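You operate a simulated robot arm through the tools that you are given. There is no shell and no other tool. Be economical: measure what you need, move in short steps, check, and stop when the job is done.

You are at the controls of a simulated two-armed robot. One attempt, no reset.

TASK
Set the filter's flush interval to 2 hours and store it.
Fine: the lid ends shut and latched again; change nothing else.

It is judged by the outcome, as a careful person would: the job done as asked, and still so three seconds after it is handed in. It fails if anything else is knocked over, pushed out of place, dropped, spilled or broken. A push-on lid holds only when it is set on centred and level and pressed home; a screw cap is set on level and turned clockwise until tight.

THE ROBOT
Two 7-joint arms with fingered hands on one trunk, on a base that drives. Base frame: it is fixed to the floor where the robot stands at the start and does not move with it; the origin is under the middle of the robot, x ahead of it, y to its left, z up. Lengths are in mm, angles in rad, forces in N, time in s.
The left shoulder is at the start at [69, 134, 1215], the right one opposite. With the tool pointing down near the work surface each hand reaches from about 400 to 700 mm from the robot's upright axis, wherever it stands, measured 20 degrees to its own side. Places, roughly: blue latch [700, 100, 1400]; controller lid [700, 100, 1400]. Payload 3.5 kg a hand.
The TCP of each hand is the grasp point between the finger pads, 25 mm short of the fingertips. In the tool frame z runs along the fingers and y along their closing line. Largest opening 88 mm; the body of the gripper starts 29 mm behind the TCP. The gripper is a hand of 4 fingers: y runs from the thumb to the fingers, the wrist lies at [-13, -97, -162] in the tool frame, and closing takes about 1.5 s.
Orientation is that of the tool frame in the base frame, as a unit quaternion [w, x, y, z]. With the fingers straight down and the wrist toward the robot, the tool's x, y and z point along [0, 1, 0], [1, 0, 0] and [0, 0, -1] of the base frame.

THE INTERFACE
- The arms move only by the tool step_arm. It takes "left_moves", "right_moves" or both (then of equal length, played together; a hand with none holds still); each is a list of rows, each an object of numbers (a shift or turn left out is 0, a gripper value left out holds the last): "x", "y", "z": the shift along the tool's x, y, z in mm; "ax", "ay", "az": the turn, a rotation vector about the tool's x, y, z in rad; "hand": the opening, from 0 (shut) to 1 (fully open). In form: [{"x": .., "y": .., "z": .., "ax": .., "ay": .., "az": .., "hand": ..}, ...]. A call has 1 to 10 rows; each row shifts and turns the commanded pose from where the row before left it, along the tool's axes as they then stand. Each row takes 0.2 s and may step no farther than 50 mm and 0.15 rad from the row before; otherwise, or with a gripper value out of range, the whole call is refused. A pose out of reach is approached as far as the arm can. The call stops where the force on the tool passes 40 N (or 10 N more than at its start, if that is more) or the arm is blocked; 0.2 s more then pass. Each finger travels about 45 mm/s and halts on what it meets, pressing with about 26 N; the grip force reading is that of the motor and also rises with nothing between the fingers. The clock runs only during rows and for 0.2 s after the last one: add rows that do not move to give the fingers time. The reply holds the time, the measured pose of the TCP, the force on the tool along the base axes, the opening and the grip force, in the units named above and with some noise, with the torque about the TCP (base axes, N m) and any sound that the robot's microphone picked up, and new pictures: "views" is both (left out), scene, wrist or none (wrist: the cameras of the hands that moved).
- Cameras (640 x 400 px; columns grow to the right, rows downward): "scene" is now at [136.3, 2.9, 1539.7]; the picture's right is [0.18, -0.98, -0.01], its down [-0.49, -0.08, -0.87] and it looks along [0.85, 0.16, -0.50] (base axes); focal length 266 px, centre (320, 200). "left" rides on the left gripper at [-64, -83, -98] in its tool frame; the picture's right is [-0.62, -0.37, 0.69], its down [0.71, -0.63, 0.30] and it looks along [0.32, 0.68, 0.65] (tool axes); focal length 265 px, centre (320, 200). "right" rides on the right gripper at [64, -84, -98] in its tool frame; the picture's right is [-0.62, 0.37, -0.69], its down [-0.71, -0.63, 0.30] and it looks along [-0.32, 0.68, 0.65] (tool axes); focal length 265 px, centre (320, 200). There is no depth. A picture from a camera that has moved, and an enlarged one, comes with that camera's place and axes in the base frame and with its lens.
- move_column(by): slides the trunk up (or, below 0, down) by that many mm; the arms and the scene camera ride with it, the base frame stays. It gives what a move gives, with no picture.
- drive_base(legs): drives the robot by 1 to 6 legs, each [ahead, left, turn to the left] in mm, mm and rad, along the robot's own axes; the way and the turn of a leg run together, so that a leg with both is an arc; at most 1500 mm and 3.142 rad a leg. The arms and the cameras ride along, it lands a little off, and it stops where it bumps. It gives what a move gives, and a new picture of the scene camera.
- grasp_type(shape, hand): the hand has 4 fingers and takes this shape, open, in about a second: jaw (thumb against the fingers, like two jaws); tri (thumb and two fingers); tip (a fingertip pinch); poke (one finger out to press); point (the index stretched); flat (the hand flat); cup (the hand cupped); fist (a fist). The gripper value then closes the fingers along that shape, each until it touches; the sizes above hold for jaw. It gives what a move gives, with no picture.
- pan_tilt(pan, tilt): turns the head with the scene camera to pan (to the left, within 1.501 rad either way) and tilt (down, from -0.506 to 1.204), counted from straight ahead of the robot. It gives what a move gives, and a new picture of the scene camera.
- enlarge(camera, box): a new picture of the part [left, top, right, bottom] of that camera's present view, enlarged. The clock stands still meanwhile.
- finish_job(): hands the job in; it is judged then, once.

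Work in short steps. Places have to be worked out from the pictures, the camera data and where the tool is seen: move nearer, look again, correct. Check each grasp and each placing, and mend what went wrong. You have 120 turns and 260 pictures in all, those below and enlarged ones among them. Open the grippers and draw the arms clear of the work before you hand the job in, unless the task says otherwise; then end with one line.

The tools are called by a JSON object that holds its "api" and its "payload". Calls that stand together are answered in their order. step_arm: Moves the arms, as the interface text tells. Its arguments: {"type":"object","properties":{"left_moves":{"type":"array"},"right_moves":{"type":"array"},"views":{"type":"string","enum":["both","scene","wrist","none"]}},"required":[]} The other tools are called the same way: move_column (by) slides the trunk up or down; grasp_type (shape, hand) gives the hand a shape; drive_base (legs) drives the base; pan_tilt (pan, tilt) turns the head that bears the scene camera; enlarge (camera, box) takes an enlarged picture of a part of a camera's view; finish_job () hands the job in.

At the start:

```text
t: 0.0
left_eef_pos: [485.9, 277.7, 1002.0]
left_orientation: [-0.001, 0.706, 0.708, 0.002]
left_ft_force: [-0.6, 0.4, 0.3]
left_ft_torque: [0.01, 0.01, -0.03]
left_opening: 87.6
left_grip_force: 0.0
left_shape: jaw
right_eef_pos: [543.7, -133.6, 1002.4]
right_orientation: [-0.001, 0.707, 0.708, 0.0]
right_ft_force: [1.3, 0.4, 0.0]
right_ft_torque: [-0.01, 0.0, -0.01]
right_opening: 87.9
right_grip_force: 0.0
right_shape: jaw
trunk travel left (down, up): [-775.0, 65.0]
robot x, y, heading: [0.6, 1.0, -0.002]
head pan, tilt: [0.176, 0.524]
```

scene: 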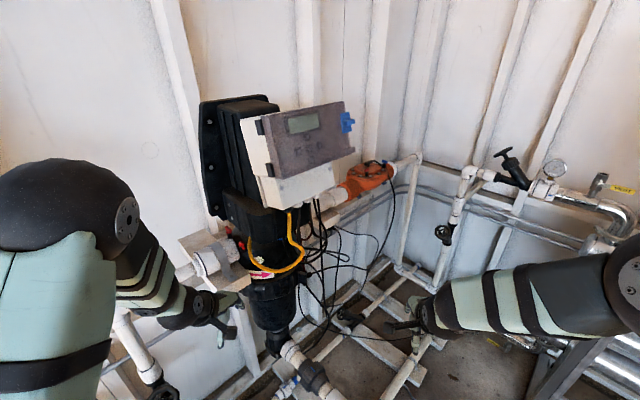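
right: 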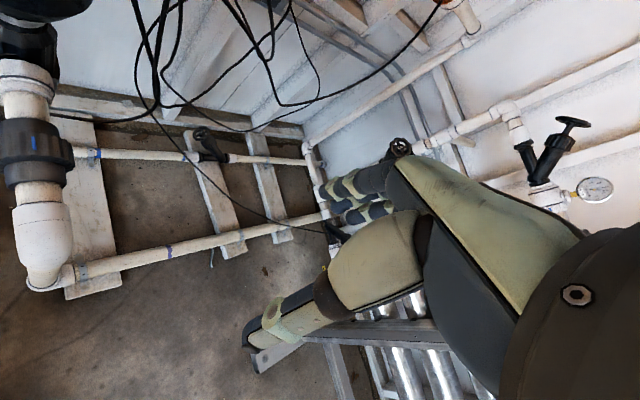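
left: 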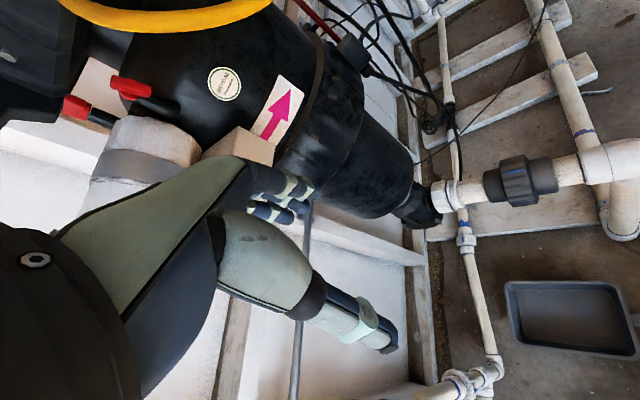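

I see the controller with a smoky lid and a blue latch on its right side. I take an enlarged view first.

{"api": "enlarge", "payload": {"camera": "scene", "box": [230, 80, 390, 220]}}

{"api": "pan_tilt", "payload": {"pan": 0.1, "tilt": 0.25}}

```text
2.86 times, centred on (310, 150) of scene
camera zoom: at [136.3, 2.9, 1539.7], right [0.18, -0.98, -0.01], down [-0.49, -0.08, -0.87], along [0.85, 0.16, -0.5], focal length 759 px, centre (349, 343)
```

zoom: 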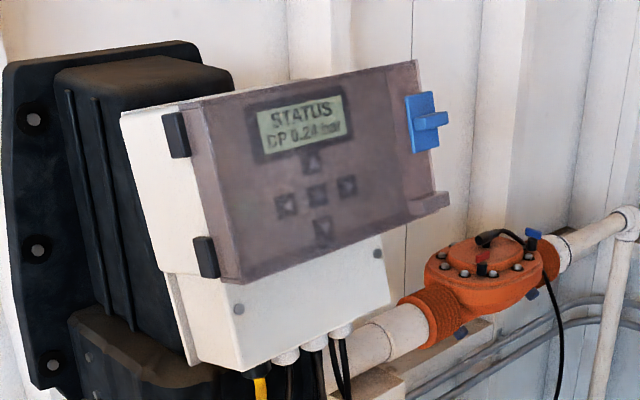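

```text
t: 0.8
left_eef_pos: [486.2, 285.8, 999.5]
left_orientation: [0.003, 0.707, 0.707, -0.002]
left_ft_force: [-0.5, -0.3, -0.3]
left_ft_torque: [-0.02, -0.02, 0.0]
left_opening: 87.6
left_grip_force: 0.1
left_shape: jaw
right_eef_pos: [544.6, -125.2, 1001.2]
right_orientation: [0.003, 0.707, 0.707, -0.002]
right_ft_force: [-0.2, -0.3, -0.1]
right_ft_torque: [0.0, -0.02, 0.03]
right_opening: 87.7
right_grip_force: 0.2
right_shape: jaw
trunk travel left (down, up): [-775.0, 65.0]
robot x, y, heading: [1.7, -0.1, -0.004]
head pan, tilt: [0.099, 0.25]
camera scene: at [140.3, -3.7, 1564.9], right [0.1, -0.99, -0.01], down [-0.25, -0.02, -0.97], along [0.96, 0.1, -0.25], focal length 266 px, centre (320, 200)
```

scene: 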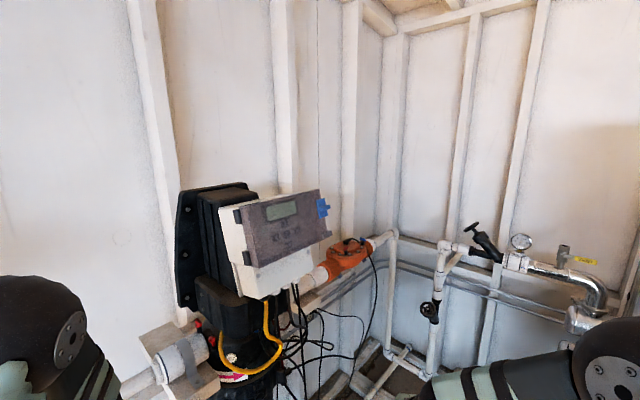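

I need a second viewpoint to get depth. The panel seems to face towards the robot's right, so I drive a bit to the right and turn the head to the panel.

{"api": "drive_base", "payload": {"legs": [[0, -250, 0]]}}

{"api": "pan_tilt", "payload": {"pan": 0.45, "tilt": 0.25}}

{"api": "enlarge", "payload": {"camera": "scene", "box": [240, 140, 400, 240]}}

```text
t: 2.1
left_eef_pos: [536.9, 238.8, 994.3]
left_orientation: [0.013, 0.704, 0.71, -0.009]
left_ft_force: [-0.3, 1.2, -0.2]
left_ft_torque: [-0.05, 0.02, -0.03]
left_opening: 87.9
left_grip_force: 0.1
left_shape: jaw
right_eef_pos: [595.8, -171.1, 1005.6]
right_orientation: [0.012, 0.704, 0.71, -0.009]
right_ft_force: [0.5, 0.2, 0.4]
right_ft_torque: [-0.08, 0.02, -0.03]
right_opening: 88.0
right_grip_force: 0.0
right_shape: jaw
trunk travel left (down, up): [-775.0, 65.0]
robot x, y, heading: [52.9, -71.6, 0.007]
head pan, tilt: [0.099, 0.25]
stopped in leg 1: the robot was blocked; the commanded pose is now the measured one
camera scene: at [171.8, -47.9, 1566.9], right [0.1, -0.99, 0.01], down [-0.23, -0.03, -0.97], along [0.97, 0.1, -0.23], focal length 266 px, centre (320, 200)
```

scene: 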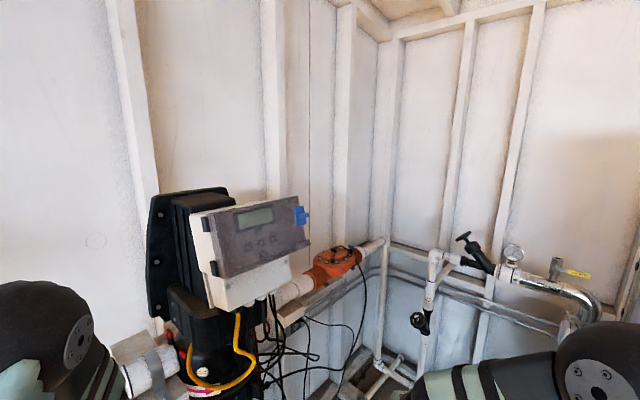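

```text
t: 3.0
left_eef_pos: [541.0, 228.5, 992.6]
left_orientation: [0.008, 0.706, 0.709, -0.009]
left_ft_force: [0.5, 0.5, 0.5]
left_ft_torque: [0.05, 0.0, 0.02]
left_opening: 87.6
left_grip_force: 0.0
left_shape: jaw
right_eef_pos: [599.4, -182.1, 1002.3]
right_orientation: [0.007, 0.705, 0.709, -0.008]
right_ft_force: [0.4, 0.5, -0.1]
right_ft_torque: [0.01, 0.0, 0.01]
right_opening: 88.0
right_grip_force: 0.0
right_shape: jaw
trunk travel left (down, up): [-775.0, 65.0]
robot x, y, heading: [52.4, -69.0, 0.005]
head pan, tilt: [0.45, 0.25]
camera scene: at [173.3, -34.2, 1566.0], right [0.44, -0.9, 0.0], down [-0.21, -0.11, -0.97], along [0.87, 0.42, -0.24], focal length 266 px, centre (320, 200)
```

scene: 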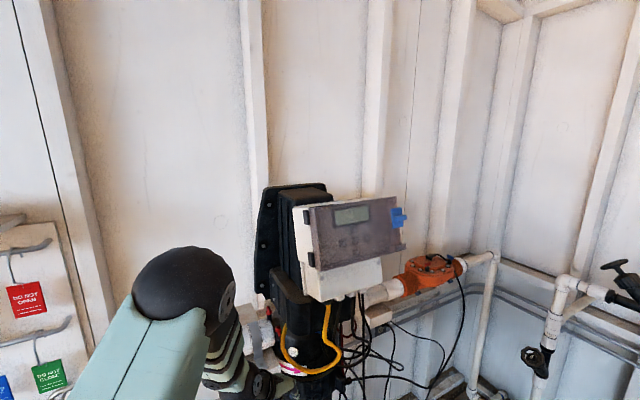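

```text
4.00 times, centred on (320, 190) of scene
camera zoom: at [173.3, -34.2, 1566.0], right [0.44, -0.9, 0.0], down [-0.21, -0.11, -0.97], along [0.87, 0.42, -0.24], focal length 1063 px, centre (320, 240)
```

zoom: 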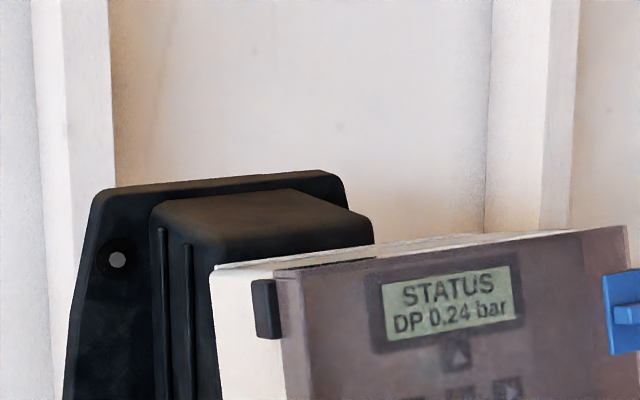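

Latch triangulates to about [790, 57, 1379]. The base was blocked; I look to the right and down to see what it touched.

{"api": "pan_tilt", "payload": {"pan": -0.9, "tilt": 0.8}}

{"api": "pan_tilt", "payload": {"pan": 0.0, "tilt": 1.1}}

```text
t: 4.5
left_eef_pos: [546.3, 222.5, 993.1]
left_orientation: [0.004, 0.706, 0.708, -0.008]
left_ft_force: [-0.3, 0.8, 0.3]
left_ft_torque: [0.01, 0.0, -0.02]
left_opening: 88.0
left_grip_force: 0.0
left_shape: jaw
right_eef_pos: [603.5, -188.0, 998.9]
right_orientation: [0.004, 0.706, 0.708, -0.007]
right_ft_force: [-0.2, -0.2, 0.1]
right_ft_torque: [-0.02, -0.01, 0.05]
right_opening: 87.9
right_grip_force: 0.0
right_shape: jaw
trunk travel left (down, up): [-775.0, 65.0]
robot x, y, heading: [50.6, -75.8, -0.003]
head pan, tilt: [-0.901, 0.799]
camera scene: at [151.4, -149.4, 1515.2], right [-0.78, -0.62, -0.01], down [-0.45, 0.57, -0.69], along [0.43, -0.54, -0.72], focal length 266 px, centre (320, 200)
```

scene: 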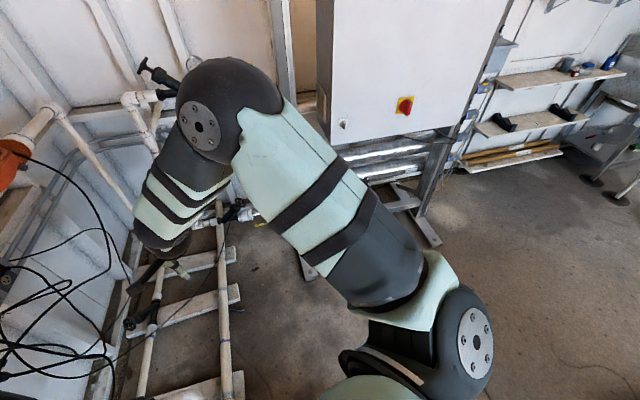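

```text
t: 5.7
left_eef_pos: [545.7, 221.8, 992.0]
left_orientation: [0.003, 0.706, 0.708, -0.007]
left_ft_force: [-0.1, 0.3, 0.0]
left_ft_torque: [-0.01, -0.01, 0.0]
left_opening: 87.7
left_grip_force: 0.0
left_shape: jaw
right_eef_pos: [603.3, -188.2, 999.3]
right_orientation: [0.004, 0.706, 0.708, -0.008]
right_ft_force: [0.7, 0.2, -0.2]
right_ft_torque: [0.0, 0.03, -0.01]
right_opening: 87.8
right_grip_force: 0.0
right_shape: jaw
trunk travel left (down, up): [-775.0, 65.0]
robot x, y, heading: [51.6, -72.8, -0.007]
head pan, tilt: [0.0, 1.1]
camera scene: at [164.4, -86.0, 1494.0], right [0.0, -1.0, -0.01], down [-0.89, 0.0, -0.45], along [0.45, 0.01, -0.89], focal length 266 px, centre (320, 200)
```

scene: 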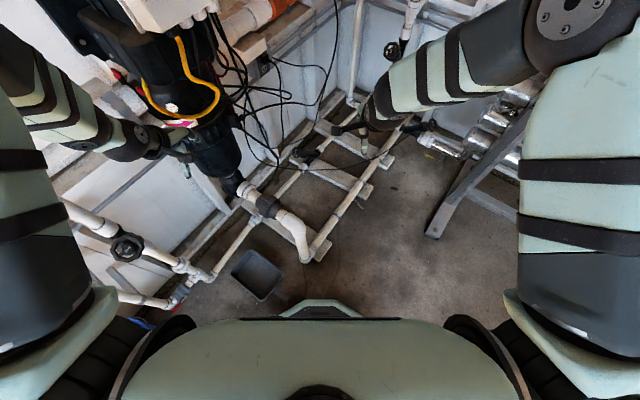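

The left hand is close beside the filter body, likely what blocked. I draw the left hand straight back toward the robot.

{"api": "step_arm", "payload": {"left_moves": [{"y": -30}, {"y": -40}, {"y": -40}, {"y": -40}], "views": "both"}}

```text
t: 6.7
left_eef_pos: [418.1, 238.2, 986.2]
left_orientation: [0.002, 0.707, 0.707, -0.008]
left_ft_force: [0.9, -0.1, 0.3]
left_ft_torque: [-0.01, 0.01, -0.02]
left_opening: 88.0
left_grip_force: 0.1
left_shape: jaw
left hand out of reach, approached as far as the arm can: row 4
right_eef_pos: [606.4, -189.0, 997.2]
right_orientation: [0.003, 0.706, 0.708, -0.009]
right_ft_force: [0.1, -0.1, -0.2]
right_ft_torque: [0.02, 0.02, -0.01]
right_opening: 87.7
right_grip_force: 0.1
right_shape: jaw
trunk travel left (down, up): [-775.0, 65.0]
robot x, y, heading: [55.7, -70.7, -0.001]
head pan, tilt: [0.0, 1.1]
camera scene: at [166.3, -87.3, 1493.9], right [0.0, -1.0, -0.01], down [-0.89, 0.0, -0.45], along [0.45, 0.01, -0.89], focal length 266 px, centre (320, 200)
camera left: at [336.1, 174.1, 1086.7], right [-0.37, -0.63, -0.68], down [-0.63, 0.71, -0.31], along [0.68, 0.32, -0.66], focal length 265 px, centre (320, 200)
```

scene: 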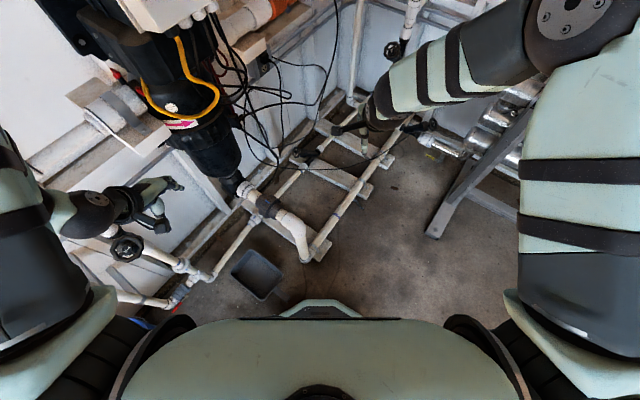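
left: 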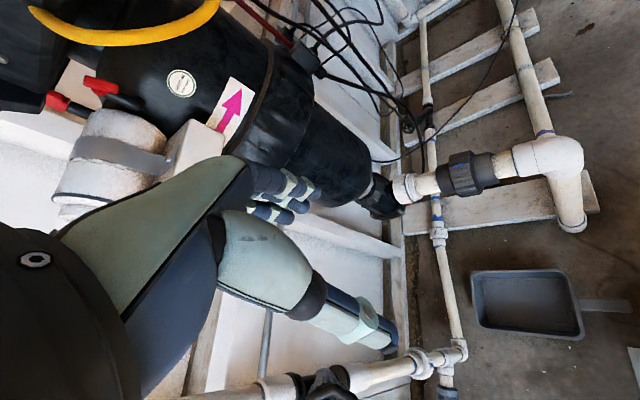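

Clear now. I raise the trunk fully and lift the right hand up, slightly back from the pipes.

{"api": "move_column", "payload": {"by": 65}}

{"api": "step_arm", "payload": {"right_moves": [{"y": -20, "z": -30}, {"y": -30, "z": -40}, {"z": -45}, {"z": -45}, {"z": -45}], "views": "both"}}

```text
t: 7.7
left_eef_pos: [416.7, 238.7, 1051.8]
left_orientation: [0.005, 0.706, 0.708, -0.007]
left_ft_force: [0.2, 0.3, 0.1]
left_ft_torque: [-0.03, -0.01, -0.02]
left_opening: 87.8
left_grip_force: 0.1
left_shape: jaw
right_eef_pos: [601.8, -188.8, 1064.2]
right_orientation: [0.004, 0.706, 0.708, -0.008]
right_ft_force: [0.1, 0.2, -1.6]
right_ft_torque: [-0.01, -0.01, 0.03]
right_opening: 88.1
right_grip_force: 0.1
right_shape: jaw
trunk travel left (down, up): [-840.0, 0.0]
robot x, y, heading: [53.3, -70.7, -0.001]
head pan, tilt: [0.0, 1.1]
```

```text
t: 8.9
left_eef_pos: [414.7, 238.5, 1052.6]
left_orientation: [0.005, 0.706, 0.708, -0.009]
left_ft_force: [-0.3, 0.0, 0.0]
left_ft_torque: [-0.02, -0.05, 0.0]
left_opening: 87.6
left_grip_force: 0.1
left_shape: jaw
right_eef_pos: [553.3, -183.1, 1270.0]
right_orientation: [0.004, 0.706, 0.708, -0.007]
right_ft_force: [0.5, -1.5, -0.2]
right_ft_torque: [0.0, -0.01, -0.04]
right_opening: 88.0
right_grip_force: 0.1
right_shape: jaw
trunk travel left (down, up): [-840.0, 0.0]
robot x, y, heading: [53.6, -71.9, -0.001]
head pan, tilt: [0.0, 1.1]
camera scene: at [161.6, -86.0, 1559.2], right [0.0, -1.0, -0.01], down [-0.89, 0.0, -0.46], along [0.46, 0.01, -0.89], focal length 266 px, centre (320, 200)
camera right: at [469.8, -115.6, 1368.7], right [0.37, -0.61, 0.7], down [-0.63, -0.72, -0.29], along [0.68, -0.33, -0.65], focal length 265 px, centre (320, 200)
```

scene: 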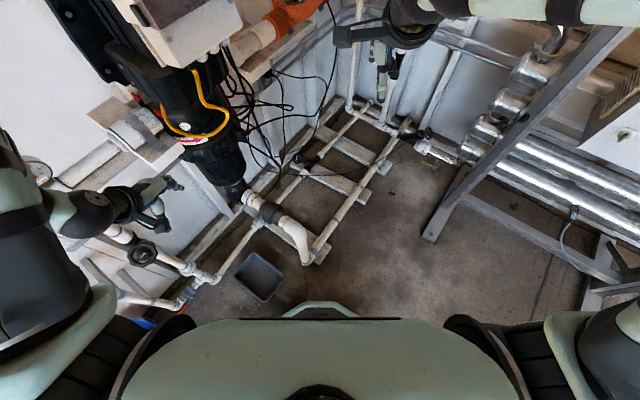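
right: 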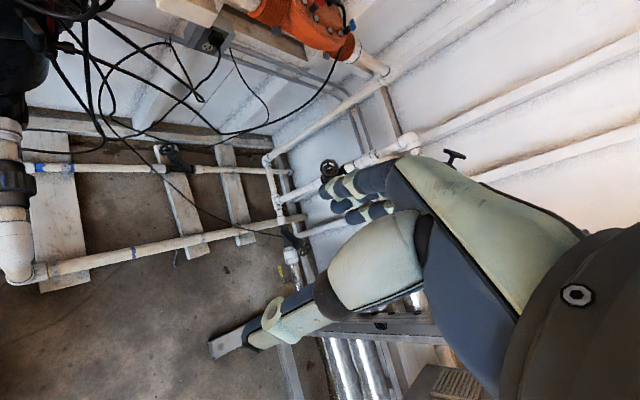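

Now pitch the right hand so the fingers point forward.

{"api": "step_arm", "payload": {"right_moves": [{"ax": -0.15}, {"ax": -0.15}, {"ax": -0.15}, {"ax": -0.15}, {"ax": -0.15}, {"ax": -0.15}, {"ax": -0.15}, {"ax": -0.15}, {"ax": -0.15}, {"ax": -0.15}], "views": "wrist"}}

{"api": "pan_tilt", "payload": {"pan": 0.3, "tilt": 0.35}}

```text
t: 11.3
left_eef_pos: [415.4, 248.0, 1048.9]
left_orientation: [0.007, 0.706, 0.709, -0.011]
left_ft_force: [-1.3, 0.0, 0.0]
left_ft_torque: [-0.02, -0.03, 0.01]
left_opening: 88.0
left_grip_force: 0.1
left_shape: jaw
right_eef_pos: [660.1, -224.9, 1394.0]
right_orientation: [0.465, 0.566, 0.493, 0.471]
right_ft_force: [-0.3, 0.1, -0.2]
right_ft_torque: [0.01, 0.0, 0.04]
right_opening: 88.0
right_grip_force: 0.0
right_shape: jaw
right hand out of reach, approached as far as the arm can: row 7, 8, 9, 10
trunk travel left (down, up): [-840.0, 0.0]
robot x, y, heading: [52.0, -73.4, -0.003]
head pan, tilt: [0.0, 1.1]
stopped in row 10 (right hand): the arm was blocked; the commanded pose is now the measured one
camera right: at [556.1, -147.1, 1329.1], right [-0.69, -0.61, 0.41], down [0.17, -0.68, -0.72], along [0.71, -0.42, 0.57], focal length 265 px, centre (320, 200)
```

right: 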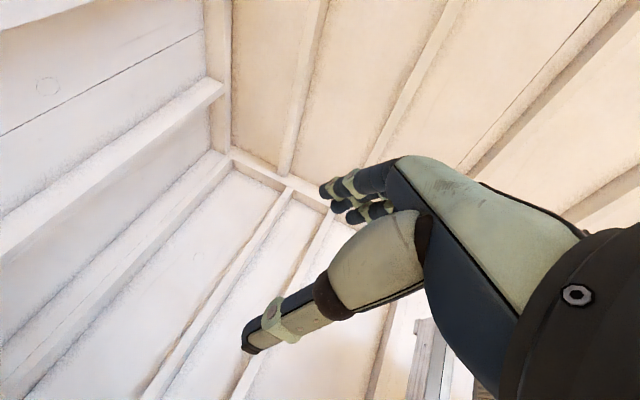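

```text
t: 12.4
left_eef_pos: [416.7, 246.7, 1048.8]
left_orientation: [0.006, 0.706, 0.708, -0.01]
left_ft_force: [-0.7, 0.2, -0.2]
left_ft_torque: [-0.02, 0.02, -0.01]
left_opening: 87.9
left_grip_force: 0.1
left_shape: jaw
right_eef_pos: [658.7, -224.8, 1397.8]
right_orientation: [0.462, 0.565, 0.492, 0.474]
right_ft_force: [0.5, -0.5, -0.6]
right_ft_torque: [-0.01, 0.02, -0.03]
right_opening: 88.0
right_grip_force: 0.1
right_shape: jaw
trunk travel left (down, up): [-840.0, 0.0]
robot x, y, heading: [54.0, -73.6, -0.002]
head pan, tilt: [0.3, 0.351]
camera scene: at [190.0, -60.2, 1620.6], right [0.3, -0.96, -0.01], down [-0.33, -0.09, -0.94], along [0.9, 0.28, -0.34], focal length 266 px, centre (320, 200)
```

scene: 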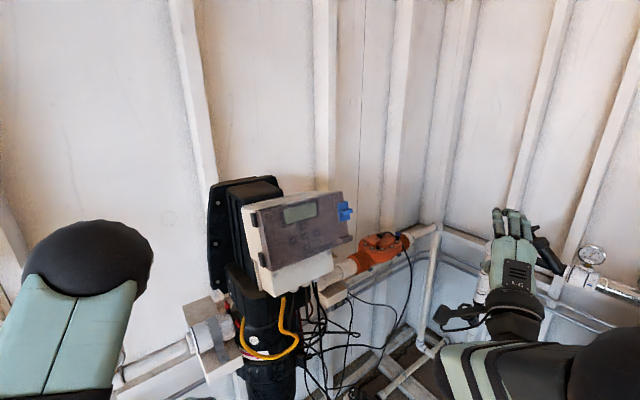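

The hand now points forward. I zoom at the panel from this viewpoint for measuring corners and the latch.

{"api": "enlarge", "payload": {"camera": "scene", "box": [230, 180, 370, 268]}}

{"api": "enlarge", "payload": {"camera": "scene", "box": [324, 194, 364, 219]}}

```text
4.55 times, centred on (300, 224) of scene
camera zoom: at [190.0, -60.2, 1620.6], right [0.3, -0.96, -0.01], down [-0.33, -0.09, -0.94], along [0.9, 0.28, -0.34], focal length 1208 px, centre (411, 91)
```

zoom: 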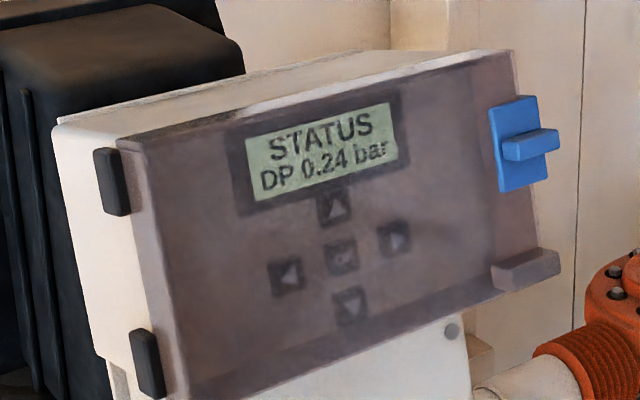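

```text
16.00 times, centred on (344, 206) of scene
camera zoom: at [190.0, -60.2, 1620.6], right [0.3, -0.96, -0.01], down [-0.33, -0.09, -0.94], along [0.9, 0.28, -0.34], focal length 4252 px, centre (-64, 96)
```

zoom: 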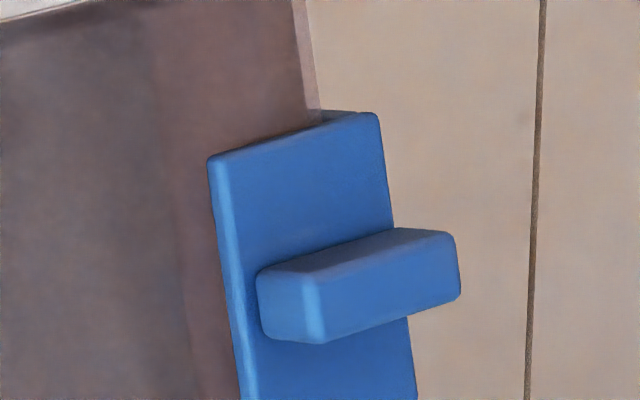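

From the button grid geometry, the panel is vertical and faces 45° to the right: into-panel ≈ (0.71, 0.71, 0), its right-hand direction ≈ (0.71, −0.71, 0). Latch near [735, 50, 1392]. I reposition the base to face it, backing off first.

{"api": "drive_base", "payload": {"legs": [[-150, -120, 0.35]]}}

```text
t: 14.0
left_eef_pos: [164.9, 206.9, 1045.6]
left_orientation: [0.008, 0.578, 0.816, -0.011]
left_ft_force: [0.5, 0.1, -0.5]
left_ft_torque: [0.0, 0.03, -0.02]
left_opening: 87.5
left_grip_force: 0.0
left_shape: jaw
right_eef_pos: [546.6, -148.9, 1394.3]
right_orientation: [0.379, 0.467, 0.586, 0.544]
right_ft_force: [1.1, 0.6, 1.2]
right_ft_torque: [0.02, -0.05, -0.03]
right_opening: 87.9
right_grip_force: 0.1
right_shape: jaw
trunk travel left (down, up): [-840.0, 0.0]
robot x, y, heading: [-71.2, -218.2, 0.336]
head pan, tilt: [0.3, 0.351]
camera scene: at [48.9, -141.6, 1618.7], right [0.59, -0.8, 0.0], down [-0.28, -0.21, -0.94], along [0.75, 0.56, -0.35], focal length 266 px, centre (320, 200)
```

scene: 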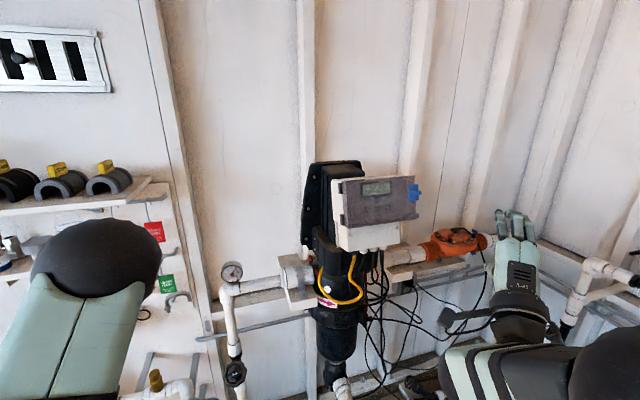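

Refined: latch ≈ [685, 48, 1406]. I drive the rest of the way to face the panel squarely at a standoff.

{"api": "drive_base", "payload": {"legs": [[60, -150, 0.449]]}}

{"api": "pan_tilt", "payload": {"pan": -0.1, "tilt": 0.4}}

{"api": "enlarge", "payload": {"camera": "scene", "box": [220, 130, 420, 255]}}

```text
t: 15.6
left_eef_pos: [91.5, 169.9, 1046.6]
left_orientation: [0.012, 0.389, 0.921, -0.008]
left_ft_force: [-0.2, 0.1, 0.4]
left_ft_torque: [0.0, 0.04, 0.02]
left_opening: 87.7
left_grip_force: 0.1
left_shape: jaw
right_eef_pos: [587.4, 6.4, 1396.3]
right_orientation: [0.254, 0.33, 0.672, 0.613]
right_ft_force: [0.2, 0.5, -0.1]
right_ft_torque: [0.03, 0.0, 0.01]
right_opening: 88.1
right_grip_force: 0.1
right_shape: jaw
trunk travel left (down, up): [-840.0, 0.0]
robot x, y, heading: [56.3, -316.1, 0.772]
head pan, tilt: [0.3, 0.351]
camera scene: at [133.4, -194.9, 1619.1], right [0.88, -0.48, 0.0], down [-0.16, -0.3, -0.94], along [0.45, 0.82, -0.34], focal length 266 px, centre (320, 200)
```

scene: 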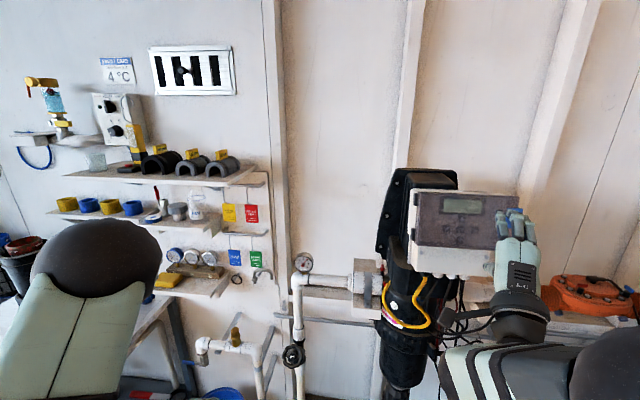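

```text
t: 16.5
left_eef_pos: [92.4, 169.9, 1047.1]
left_orientation: [0.011, 0.388, 0.921, -0.009]
left_ft_force: [-0.6, 0.1, 0.1]
left_ft_torque: [-0.03, 0.0, 0.0]
left_opening: 87.5
left_grip_force: 0.0
left_shape: jaw
right_eef_pos: [590.8, 5.5, 1395.7]
right_orientation: [0.252, 0.33, 0.672, 0.613]
right_ft_force: [0.3, -0.3, -0.2]
right_ft_torque: [0.01, -0.03, 0.0]
right_opening: 87.9
right_grip_force: 0.1
right_shape: jaw
trunk travel left (down, up): [-840.0, 0.0]
robot x, y, heading: [57.2, -316.5, 0.769]
head pan, tilt: [-0.099, 0.4]
camera scene: at [163.8, -219.9, 1614.4], right [0.62, -0.78, 0.0], down [-0.3, -0.24, -0.92], along [0.72, 0.57, -0.39], focal length 266 px, centre (320, 200)
```

scene: 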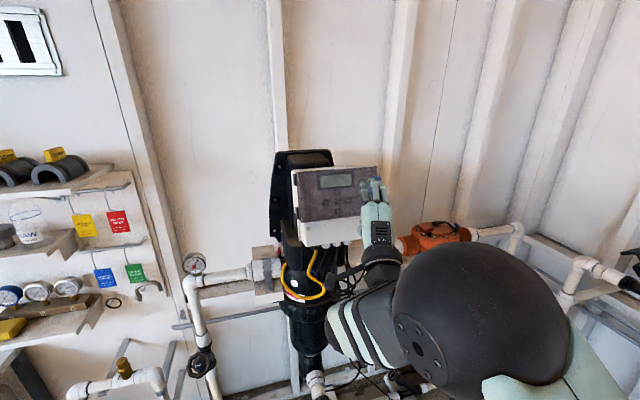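

```text
3.20 times, centred on (320, 192) of scene
camera zoom: at [163.8, -219.9, 1614.4], right [0.62, -0.78, 0.0], down [-0.3, -0.24, -0.92], along [0.72, 0.57, -0.39], focal length 850 px, centre (320, 224)
```

zoom: 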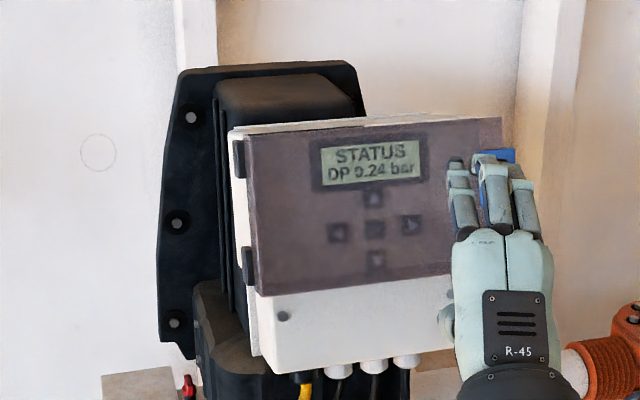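

Panel right side reached; the right hand now obscures the latch. I move it right and down, then look at the latch with both cameras.

{"api": "step_arm", "payload": {"right_moves": [{"x": -35, "y": -35}, {"x": -35, "y": -35}, {"x": -40, "y": -40}], "views": "both"}}

{"api": "enlarge", "payload": {"camera": "scene", "box": [280, 155, 400, 230]}}

```text
refused: row 3 steps farther than a row can; nothing moved
```

```text
5.33 times, centred on (340, 192) of scene
camera zoom: at [163.8, -219.9, 1614.4], right [0.62, -0.78, 0.0], down [-0.3, -0.24, -0.92], along [0.72, 0.57, -0.39], focal length 1417 px, centre (213, 240)
```

zoom: 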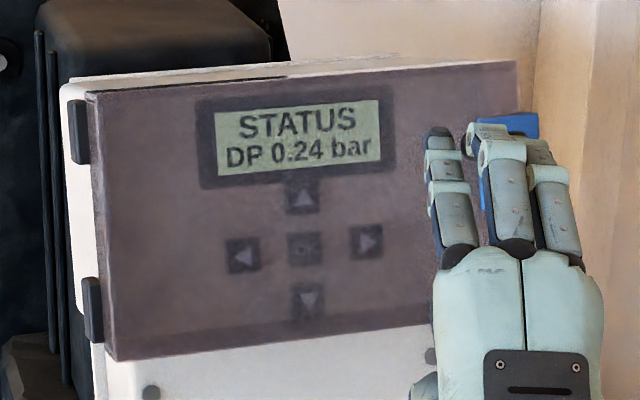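

The step was too large; same move in smaller rows.

{"api": "step_arm", "payload": {"right_moves": [{"x": -30, "y": -30}, {"x": -30, "y": -30}, {"x": -30, "y": -30}, {"x": -20, "y": -30}], "views": "both"}}

{"api": "enlarge", "payload": {"camera": "scene", "box": [280, 155, 400, 230]}}

```text
t: 17.7
left_eef_pos: [92.1, 169.5, 1046.5]
left_orientation: [0.01, 0.389, 0.921, -0.008]
left_ft_force: [0.3, -0.3, -0.8]
left_ft_torque: [0.01, -0.01, 0.01]
left_opening: 87.9
left_grip_force: 0.2
left_shape: jaw
right_eef_pos: [643.5, -35.8, 1373.2]
right_orientation: [0.247, 0.359, 0.66, 0.612]
right_ft_force: [-1.2, -1.4, -0.8]
right_ft_torque: [0.02, -0.01, 0.0]
right_opening: 87.9
right_grip_force: 0.0
right_shape: jaw
right hand out of reach, approached as far as the arm can: row 1, 2, 3, 4
trunk travel left (down, up): [-840.0, 0.0]
robot x, y, heading: [55.3, -315.1, 0.769]
head pan, tilt: [-0.099, 0.4]
stopped in row 4 (right hand): the arm was blocked; the commanded pose is now the measured one
camera scene: at [163.4, -219.4, 1614.4], right [0.62, -0.78, 0.0], down [-0.3, -0.24, -0.92], along [0.72, 0.57, -0.39], focal length 266 px, centre (320, 200)
camera right: at [513.4, -46.7, 1310.9], right [-0.08, -0.92, 0.38], down [0.57, -0.36, -0.74], along [0.82, 0.16, 0.55], focal length 265 px, centre (320, 200)
```

scene: 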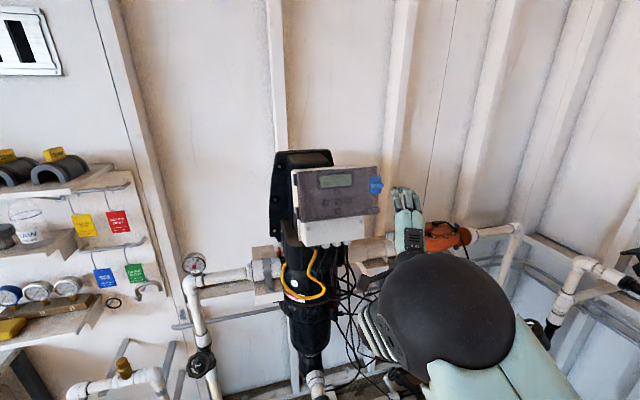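
right: 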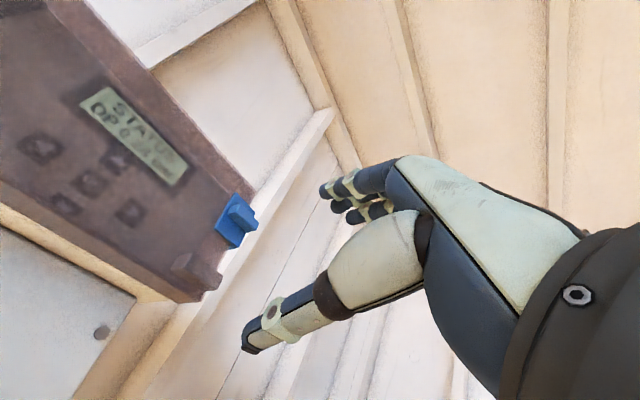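

```text
5.33 times, centred on (340, 192) of scene
camera zoom: at [163.4, -219.4, 1614.4], right [0.62, -0.78, 0.0], down [-0.3, -0.24, -0.92], along [0.72, 0.57, -0.39], focal length 1417 px, centre (213, 240)
```

zoom: 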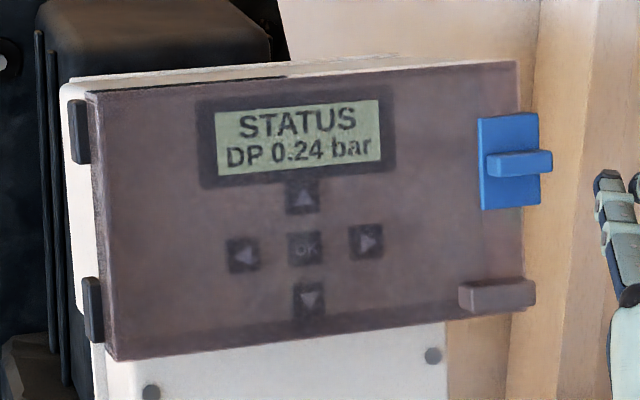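

Good baseline now. I zoom the wrist camera on the latch.

{"api": "enlarge", "payload": {"camera": "right", "box": [180, 175, 276, 235]}}

{"api": "enlarge", "payload": {"camera": "scene", "box": [360, 165, 392, 225]}}

```text
6.67 times, centred on (228, 205) of right
camera zoom: at [513.4, -46.7, 1310.9], right [-0.08, -0.92, 0.38], down [0.57, -0.36, -0.74], along [0.82, 0.16, 0.55], focal length 1769 px, centre (933, 167)
```

zoom: 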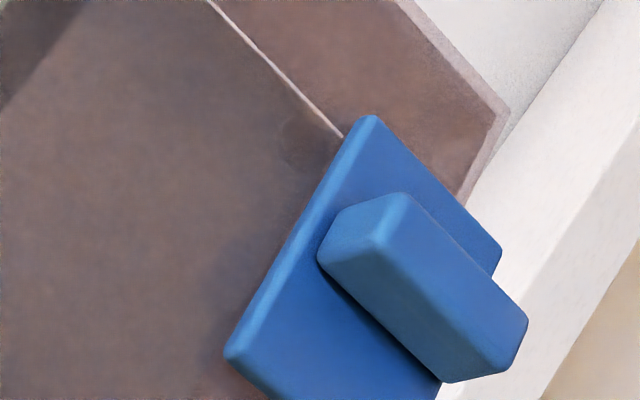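

```text
6.67 times, centred on (376, 195) of scene
camera zoom: at [163.4, -219.4, 1614.4], right [0.62, -0.78, 0.0], down [-0.3, -0.24, -0.92], along [0.72, 0.57, -0.39], focal length 1772 px, centre (-53, 233)
```

zoom: 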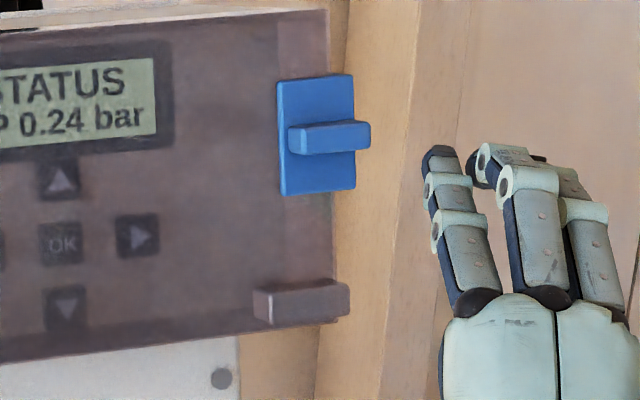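

Rib front centre triangulates to ≈ [711, 39, 1401]. The arm is near its reach limit, so I draw the hand back with orientation correction, then bring the base nearer.

{"api": "step_arm", "payload": {"right_moves": [{"z": -30, "ax": -0.03, "ay": 0.03, "az": -0.03}, {"z": -30, "ax": -0.03, "ay": 0.03, "az": -0.03}, {"z": -30, "ax": -0.03, "ay": 0.02, "az": -0.03}, {"z": -20, "ax": -0.03, "ay": 0.02, "az": -0.03}], "views": "none"}}

```text
t: 18.9
left_eef_pos: [92.2, 169.9, 1046.2]
left_orientation: [0.01, 0.389, 0.921, -0.008]
left_ft_force: [0.4, -0.1, -0.5]
left_ft_torque: [0.0, -0.01, 0.04]
left_opening: 87.6
left_grip_force: 0.0
left_shape: jaw
right_eef_pos: [651.9, -55.1, 1370.7]
right_orientation: [0.249, 0.362, 0.671, 0.597]
right_ft_force: [-1.1, -0.3, -0.5]
right_ft_torque: [-0.01, 0.04, -0.02]
right_opening: 87.8
right_grip_force: 0.1
right_shape: jaw
right hand out of reach, approached as far as the arm can: row 1, 2, 3, 4
trunk travel left (down, up): [-840.0, 0.0]
robot x, y, heading: [56.4, -314.6, 0.771]
head pan, tilt: [-0.099, 0.4]
stopped in row 4 (right hand): the arm was blocked; the commanded pose is now the measured one
```

The wrist limit stops retraction; with the shoulder lower the forearm would come from below. I back the base off, then check the surroundings below before lowering the trunk.

{"api": "drive_base", "payload": {"legs": [[-180, 0, 0]]}}

{"api": "pan_tilt", "payload": {"pan": 0.5, "tilt": 0.9}}

```text
t: 20.4
left_eef_pos: [-31.3, 47.4, 1046.3]
left_orientation: [0.01, 0.39, 0.921, -0.011]
left_ft_force: [0.7, -0.6, 0.9]
left_ft_torque: [-0.01, 0.01, -0.02]
left_opening: 87.5
left_grip_force: 0.0
left_shape: jaw
right_eef_pos: [526.8, -179.0, 1371.2]
right_orientation: [0.249, 0.364, 0.671, 0.596]
right_ft_force: [-0.9, -0.9, -0.3]
right_ft_torque: [0.0, -0.04, 0.0]
right_opening: 87.8
right_grip_force: 0.1
right_shape: jaw
trunk travel left (down, up): [-840.0, 0.0]
robot x, y, heading: [-73.6, -438.6, 0.769]
head pan, tilt: [-0.099, 0.4]
camera scene: at [39.2, -340.9, 1613.9], right [0.62, -0.79, 0.0], down [-0.31, -0.24, -0.92], along [0.72, 0.57, -0.39], focal length 266 px, centre (320, 200)
```

scene: 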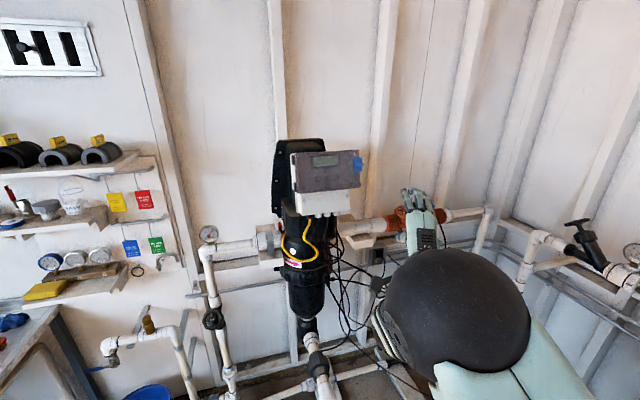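

```text
t: 21.4
left_eef_pos: [-33.3, 45.7, 1046.3]
left_orientation: [0.011, 0.391, 0.92, -0.008]
left_ft_force: [-0.5, 0.3, -0.1]
left_ft_torque: [0.05, 0.01, -0.03]
left_opening: 87.9
left_grip_force: 0.0
left_shape: jaw
right_eef_pos: [525.7, -182.7, 1371.8]
right_orientation: [0.25, 0.364, 0.67, 0.597]
right_ft_force: [0.8, 0.7, 0.6]
right_ft_torque: [0.01, 0.02, -0.01]
right_opening: 87.8
right_grip_force: 0.1
right_shape: jaw
trunk travel left (down, up): [-840.0, 0.0]
robot x, y, heading: [-71.2, -440.0, 0.765]
head pan, tilt: [0.499, 0.901]
camera scene: at [-14.4, -329.8, 1571.5], right [0.95, -0.3, 0.0], down [-0.24, -0.75, -0.62], along [0.19, 0.59, -0.78], focal length 266 px, centre (320, 200)
```

scene: 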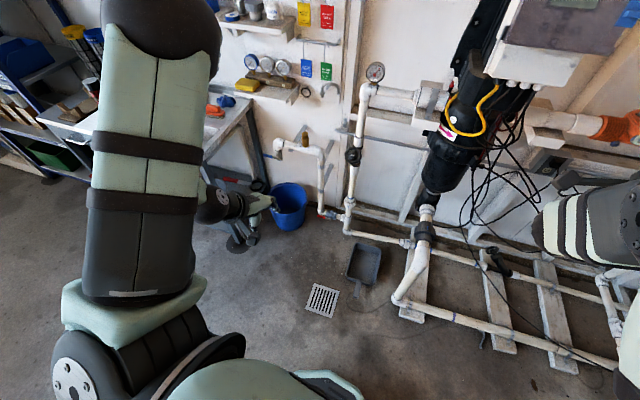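

Space below is clear. Lower the trunk 280 mm, then raise the right hand with the arm.

{"api": "move_column", "payload": {"by": -280}}

{"api": "step_arm", "payload": {"right_moves": [{"y": 45}, {"y": 45}, {"y": 45}, {"y": 45}, {"y": 45}, {"y": 45}], "views": "none"}}

{"api": "pan_tilt", "payload": {"pan": -0.05, "tilt": 0.1}}

```text
t: 24.2
left_eef_pos: [-34.3, 45.9, 767.3]
left_orientation: [0.011, 0.391, 0.92, -0.009]
left_ft_force: [0.1, 0.4, -0.1]
left_ft_torque: [0.04, 0.0, -0.02]
left_opening: 87.8
left_grip_force: 0.0
left_shape: jaw
right_eef_pos: [524.1, -183.2, 1092.4]
right_orientation: [0.25, 0.365, 0.67, 0.597]
right_ft_force: [-0.2, -0.5, 0.0]
right_ft_torque: [-0.03, 0.0, -0.01]
right_opening: 88.0
right_grip_force: 0.1
right_shape: jaw
trunk travel left (down, up): [-560.0, 280.0]
robot x, y, heading: [-73.5, -438.3, 0.77]
head pan, tilt: [0.499, 0.901]
```

```text
t: 25.6
left_eef_pos: [-33.2, 44.5, 767.4]
left_orientation: [0.01, 0.391, 0.92, -0.008]
left_ft_force: [-0.1, -0.8, 0.2]
left_ft_torque: [-0.02, 0.0, -0.01]
left_opening: 87.6
left_grip_force: 0.1
left_shape: jaw
right_eef_pos: [573.0, -176.0, 1358.3]
right_orientation: [0.25, 0.363, 0.67, 0.597]
right_ft_force: [-0.7, -0.2, -0.8]
right_ft_torque: [0.01, -0.03, 0.03]
right_opening: 87.9
right_grip_force: 0.2
right_shape: jaw
trunk travel left (down, up): [-560.0, 280.0]
robot x, y, heading: [-72.2, -438.7, 0.768]
head pan, tilt: [0.499, 0.901]
```

```text
t: 26.8
left_eef_pos: [-32.9, 45.1, 767.2]
left_orientation: [0.011, 0.391, 0.92, -0.008]
left_ft_force: [-0.2, 0.1, 0.1]
left_ft_torque: [-0.04, 0.02, -0.01]
left_opening: 87.9
left_grip_force: 0.0
left_shape: jaw
right_eef_pos: [572.8, -175.2, 1355.6]
right_orientation: [0.25, 0.364, 0.67, 0.596]
right_ft_force: [0.5, -0.7, -0.5]
right_ft_torque: [0.0, -0.01, -0.02]
right_opening: 88.4
right_grip_force: 0.0
right_shape: jaw
trunk travel left (down, up): [-560.0, 280.0]
robot x, y, heading: [-68.3, -439.5, 0.768]
head pan, tilt: [-0.051, 0.099]
camera scene: at [32.3, -341.1, 1362.3], right [0.66, -0.75, 0.0], down [-0.08, -0.07, -0.99], along [0.75, 0.65, -0.1], focal length 266 px, centre (320, 200)
```

scene: 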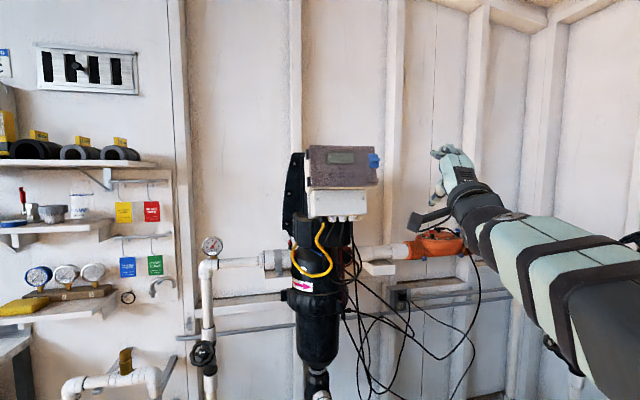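

Works well. Now level the hand to point squarely at the panel and retract slightly.

{"api": "step_arm", "payload": {"right_moves": [{"z": -20, "ax": -0.08, "ay": 0.05, "az": -0.05}, {"z": -20, "ax": -0.08, "ay": 0.05, "az": -0.05}, {"z": -30}], "views": "none"}}

```text
t: 27.6
left_eef_pos: [-35.0, 44.9, 768.0]
left_orientation: [0.013, 0.39, 0.921, -0.008]
left_ft_force: [-1.0, 0.3, 0.2]
left_ft_torque: [0.0, 0.01, 0.01]
left_opening: 87.5
left_grip_force: 0.1
left_shape: jaw
right_eef_pos: [520.0, -223.5, 1363.2]
right_orientation: [0.275, 0.277, 0.649, 0.653]
right_ft_force: [-0.4, 0.1, 0.9]
right_ft_torque: [-0.01, 0.01, -0.02]
right_opening: 87.9
right_grip_force: 0.1
right_shape: jaw
trunk travel left (down, up): [-560.0, 280.0]
robot x, y, heading: [-67.1, -439.9, 0.768]
head pan, tilt: [-0.051, 0.099]
```

Orientation is now square to the panel. I drive nearer and give the right hand the fingertip pinch shape.

{"api": "drive_base", "payload": {"legs": [[190, 0, 0]]}}

{"api": "grasp_type", "payload": {"hand": "right", "shape": "tip"}}

{"api": "step_arm", "payload": {"right_moves": [{"y": 5}], "views": "both"}}

```text
t: 29.1
left_eef_pos: [101.5, 177.1, 767.5]
left_orientation: [0.011, 0.391, 0.92, -0.009]
left_ft_force: [0.0, -0.3, 0.2]
left_ft_torque: [-0.02, 0.01, -0.04]
left_opening: 87.7
left_grip_force: 0.0
left_shape: jaw
right_eef_pos: [658.8, -92.8, 1362.2]
right_orientation: [0.274, 0.279, 0.649, 0.653]
right_ft_force: [-0.1, 0.4, 0.9]
right_ft_torque: [0.01, -0.02, 0.0]
right_opening: 87.9
right_grip_force: 0.0
right_shape: jaw
trunk travel left (down, up): [-560.0, 280.0]
robot x, y, heading: [61.7, -310.1, 0.77]
head pan, tilt: [-0.051, 0.099]
camera scene: at [167.8, -210.6, 1362.4], right [0.66, -0.75, 0.0], down [-0.07, -0.07, -0.99], along [0.75, 0.65, -0.1], focal length 266 px, centre (320, 200)
```

scene: 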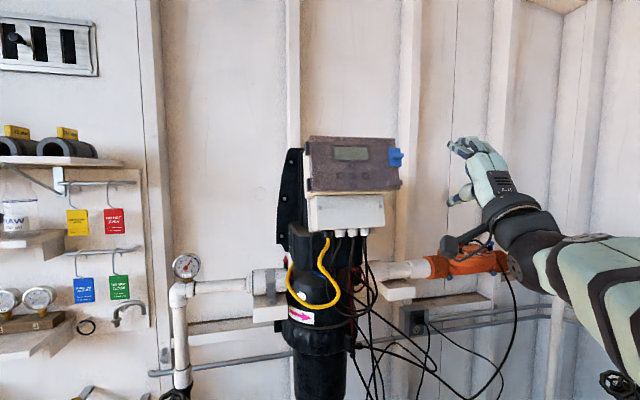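

```text
t: 30.0
left_eef_pos: [101.9, 176.3, 767.5]
left_orientation: [0.011, 0.391, 0.92, -0.008]
left_ft_force: [0.1, 0.3, 0.1]
left_ft_torque: [0.0, 0.02, -0.02]
left_opening: 88.0
left_grip_force: 0.1
left_shape: jaw
right_eef_pos: [658.3, -92.8, 1362.1]
right_orientation: [0.275, 0.279, 0.649, 0.653]
right_ft_force: [0.1, -0.1, 0.8]
right_ft_torque: [0.0, -0.01, 0.0]
right_opening: 87.9
right_grip_force: 0.0
right_shape: tip
trunk travel left (down, up): [-560.0, 280.0]
robot x, y, heading: [61.5, -304.9, 0.77]
head pan, tilt: [-0.051, 0.099]
```

```text
t: 30.4
left_eef_pos: [101.7, 175.4, 767.1]
left_orientation: [0.011, 0.391, 0.92, -0.008]
left_ft_force: [-0.6, 0.3, 0.9]
left_ft_torque: [-0.01, -0.03, -0.02]
left_opening: 87.6
left_grip_force: 0.1
left_shape: jaw
right_eef_pos: [657.5, -92.6, 1367.6]
right_orientation: [0.275, 0.278, 0.649, 0.652]
right_ft_force: [0.2, -0.4, 0.4]
right_ft_torque: [0.0, 0.01, 0.01]
right_opening: 88.0
right_grip_force: 0.0
right_shape: tip
trunk travel left (down, up): [-560.0, 280.0]
robot x, y, heading: [63.0, -308.6, 0.763]
head pan, tilt: [-0.051, 0.099]
camera scene: at [167.5, -210.7, 1362.4], right [0.66, -0.75, 0.0], down [-0.07, -0.07, -1.0], along [0.75, 0.65, -0.1], focal length 266 px, centre (320, 200)
camera right: at [541.6, -112.8, 1284.5], right [-0.07, -0.93, 0.36], down [0.71, -0.3, -0.63], along [0.7, 0.22, 0.68], focal length 265 px, centre (320, 200)
```

scene: 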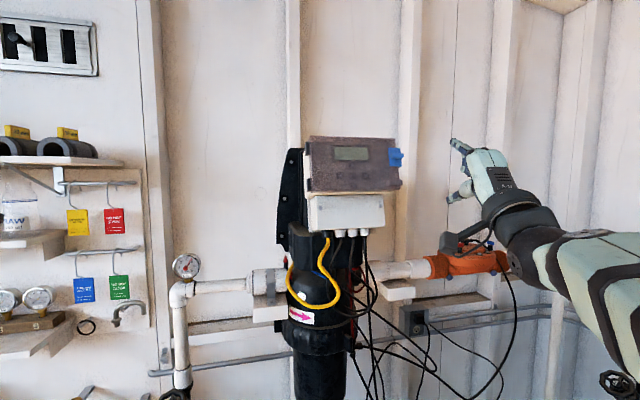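
right: 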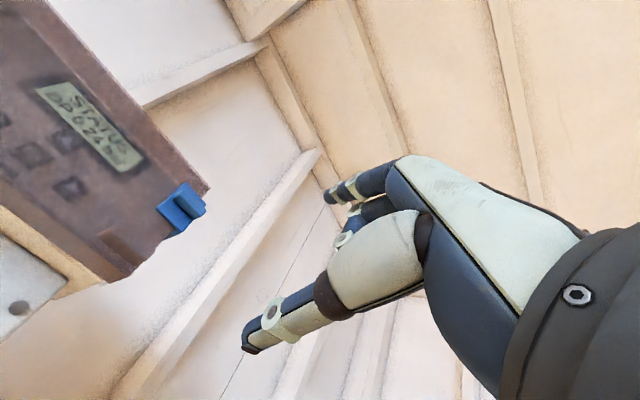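

Offset to the rib: 55 left, 33 up, ~131 forward. I move in partially and check.

{"api": "step_arm", "payload": {"right_moves": [{"x": 28, "y": 17, "z": 20}, {"x": 27, "y": 16, "z": 20}, {"z": 25, "hand": 0.5}, {"hand": 0.5}, {"hand": 0.5}], "views": "both"}}

{"api": "enlarge", "payload": {"camera": "scene", "box": [360, 120, 456, 180]}}

{"api": "enlarge", "payload": {"camera": "right", "box": [200, 120, 360, 220]}}

```text
t: 31.6
left_eef_pos: [101.2, 177.2, 766.5]
left_orientation: [0.01, 0.39, 0.921, -0.008]
left_ft_force: [-0.1, 0.5, 0.5]
left_ft_torque: [0.02, 0.0, -0.03]
left_opening: 88.0
left_grip_force: 0.0
left_shape: jaw
right_eef_pos: [668.1, -8.3, 1400.9]
right_orientation: [0.274, 0.278, 0.649, 0.653]
right_ft_force: [-0.7, 0.3, 0.9]
right_ft_torque: [-0.01, -0.01, -0.01]
right_opening: 44.6
right_grip_force: 0.1
right_shape: tip
trunk travel left (down, up): [-560.0, 280.0]
robot x, y, heading: [65.4, -308.3, 0.763]
head pan, tilt: [-0.051, 0.099]
camera scene: at [168.1, -210.5, 1362.4], right [0.66, -0.75, 0.0], down [-0.08, -0.07, -0.99], along [0.75, 0.65, -0.1], focal length 266 px, centre (320, 200)
camera right: at [551.4, -27.5, 1318.0], right [-0.07, -0.93, 0.36], down [0.71, -0.3, -0.64], along [0.7, 0.22, 0.68], focal length 265 px, centre (320, 200)
```

scene: 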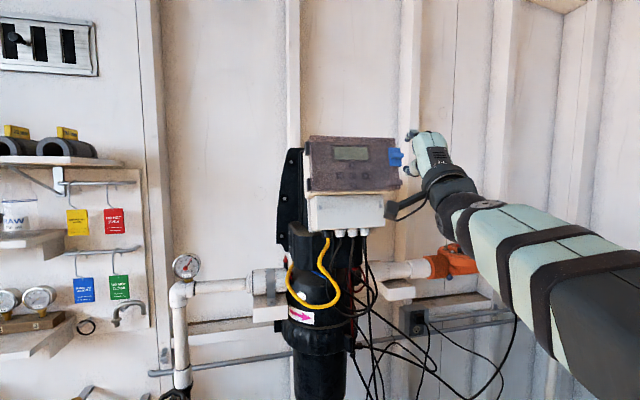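
right: 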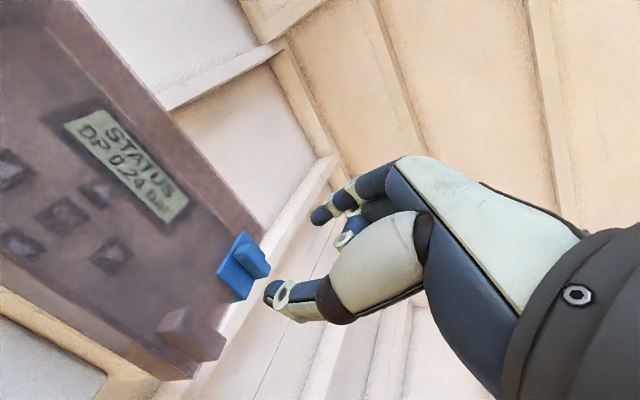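

```text
6.67 times, centred on (408, 150) of scene
camera zoom: at [168.1, -210.5, 1362.4], right [0.66, -0.75, 0.0], down [-0.08, -0.07, -0.99], along [0.75, 0.65, -0.1], focal length 1772 px, centre (-267, 533)
```

zoom: 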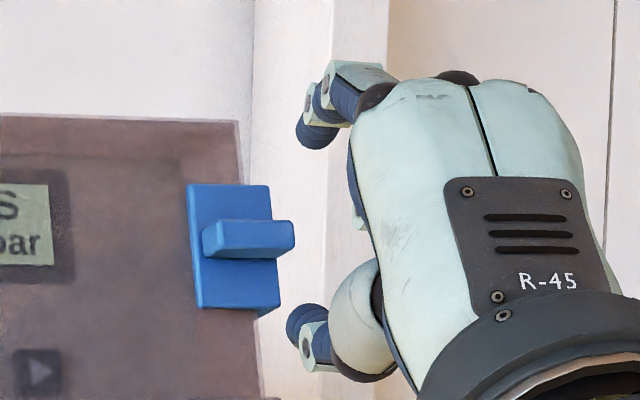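

```text
4.00 times, centred on (280, 170) of right
camera zoom: at [551.4, -27.5, 1318.0], right [-0.07, -0.93, 0.36], down [0.71, -0.3, -0.64], along [0.7, 0.22, 0.68], focal length 1062 px, centre (480, 320)
```

zoom: 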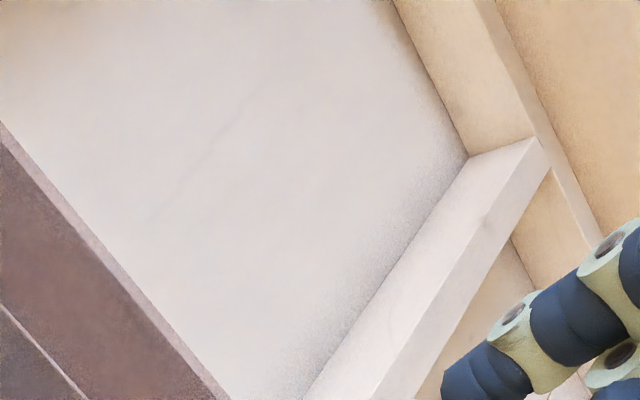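

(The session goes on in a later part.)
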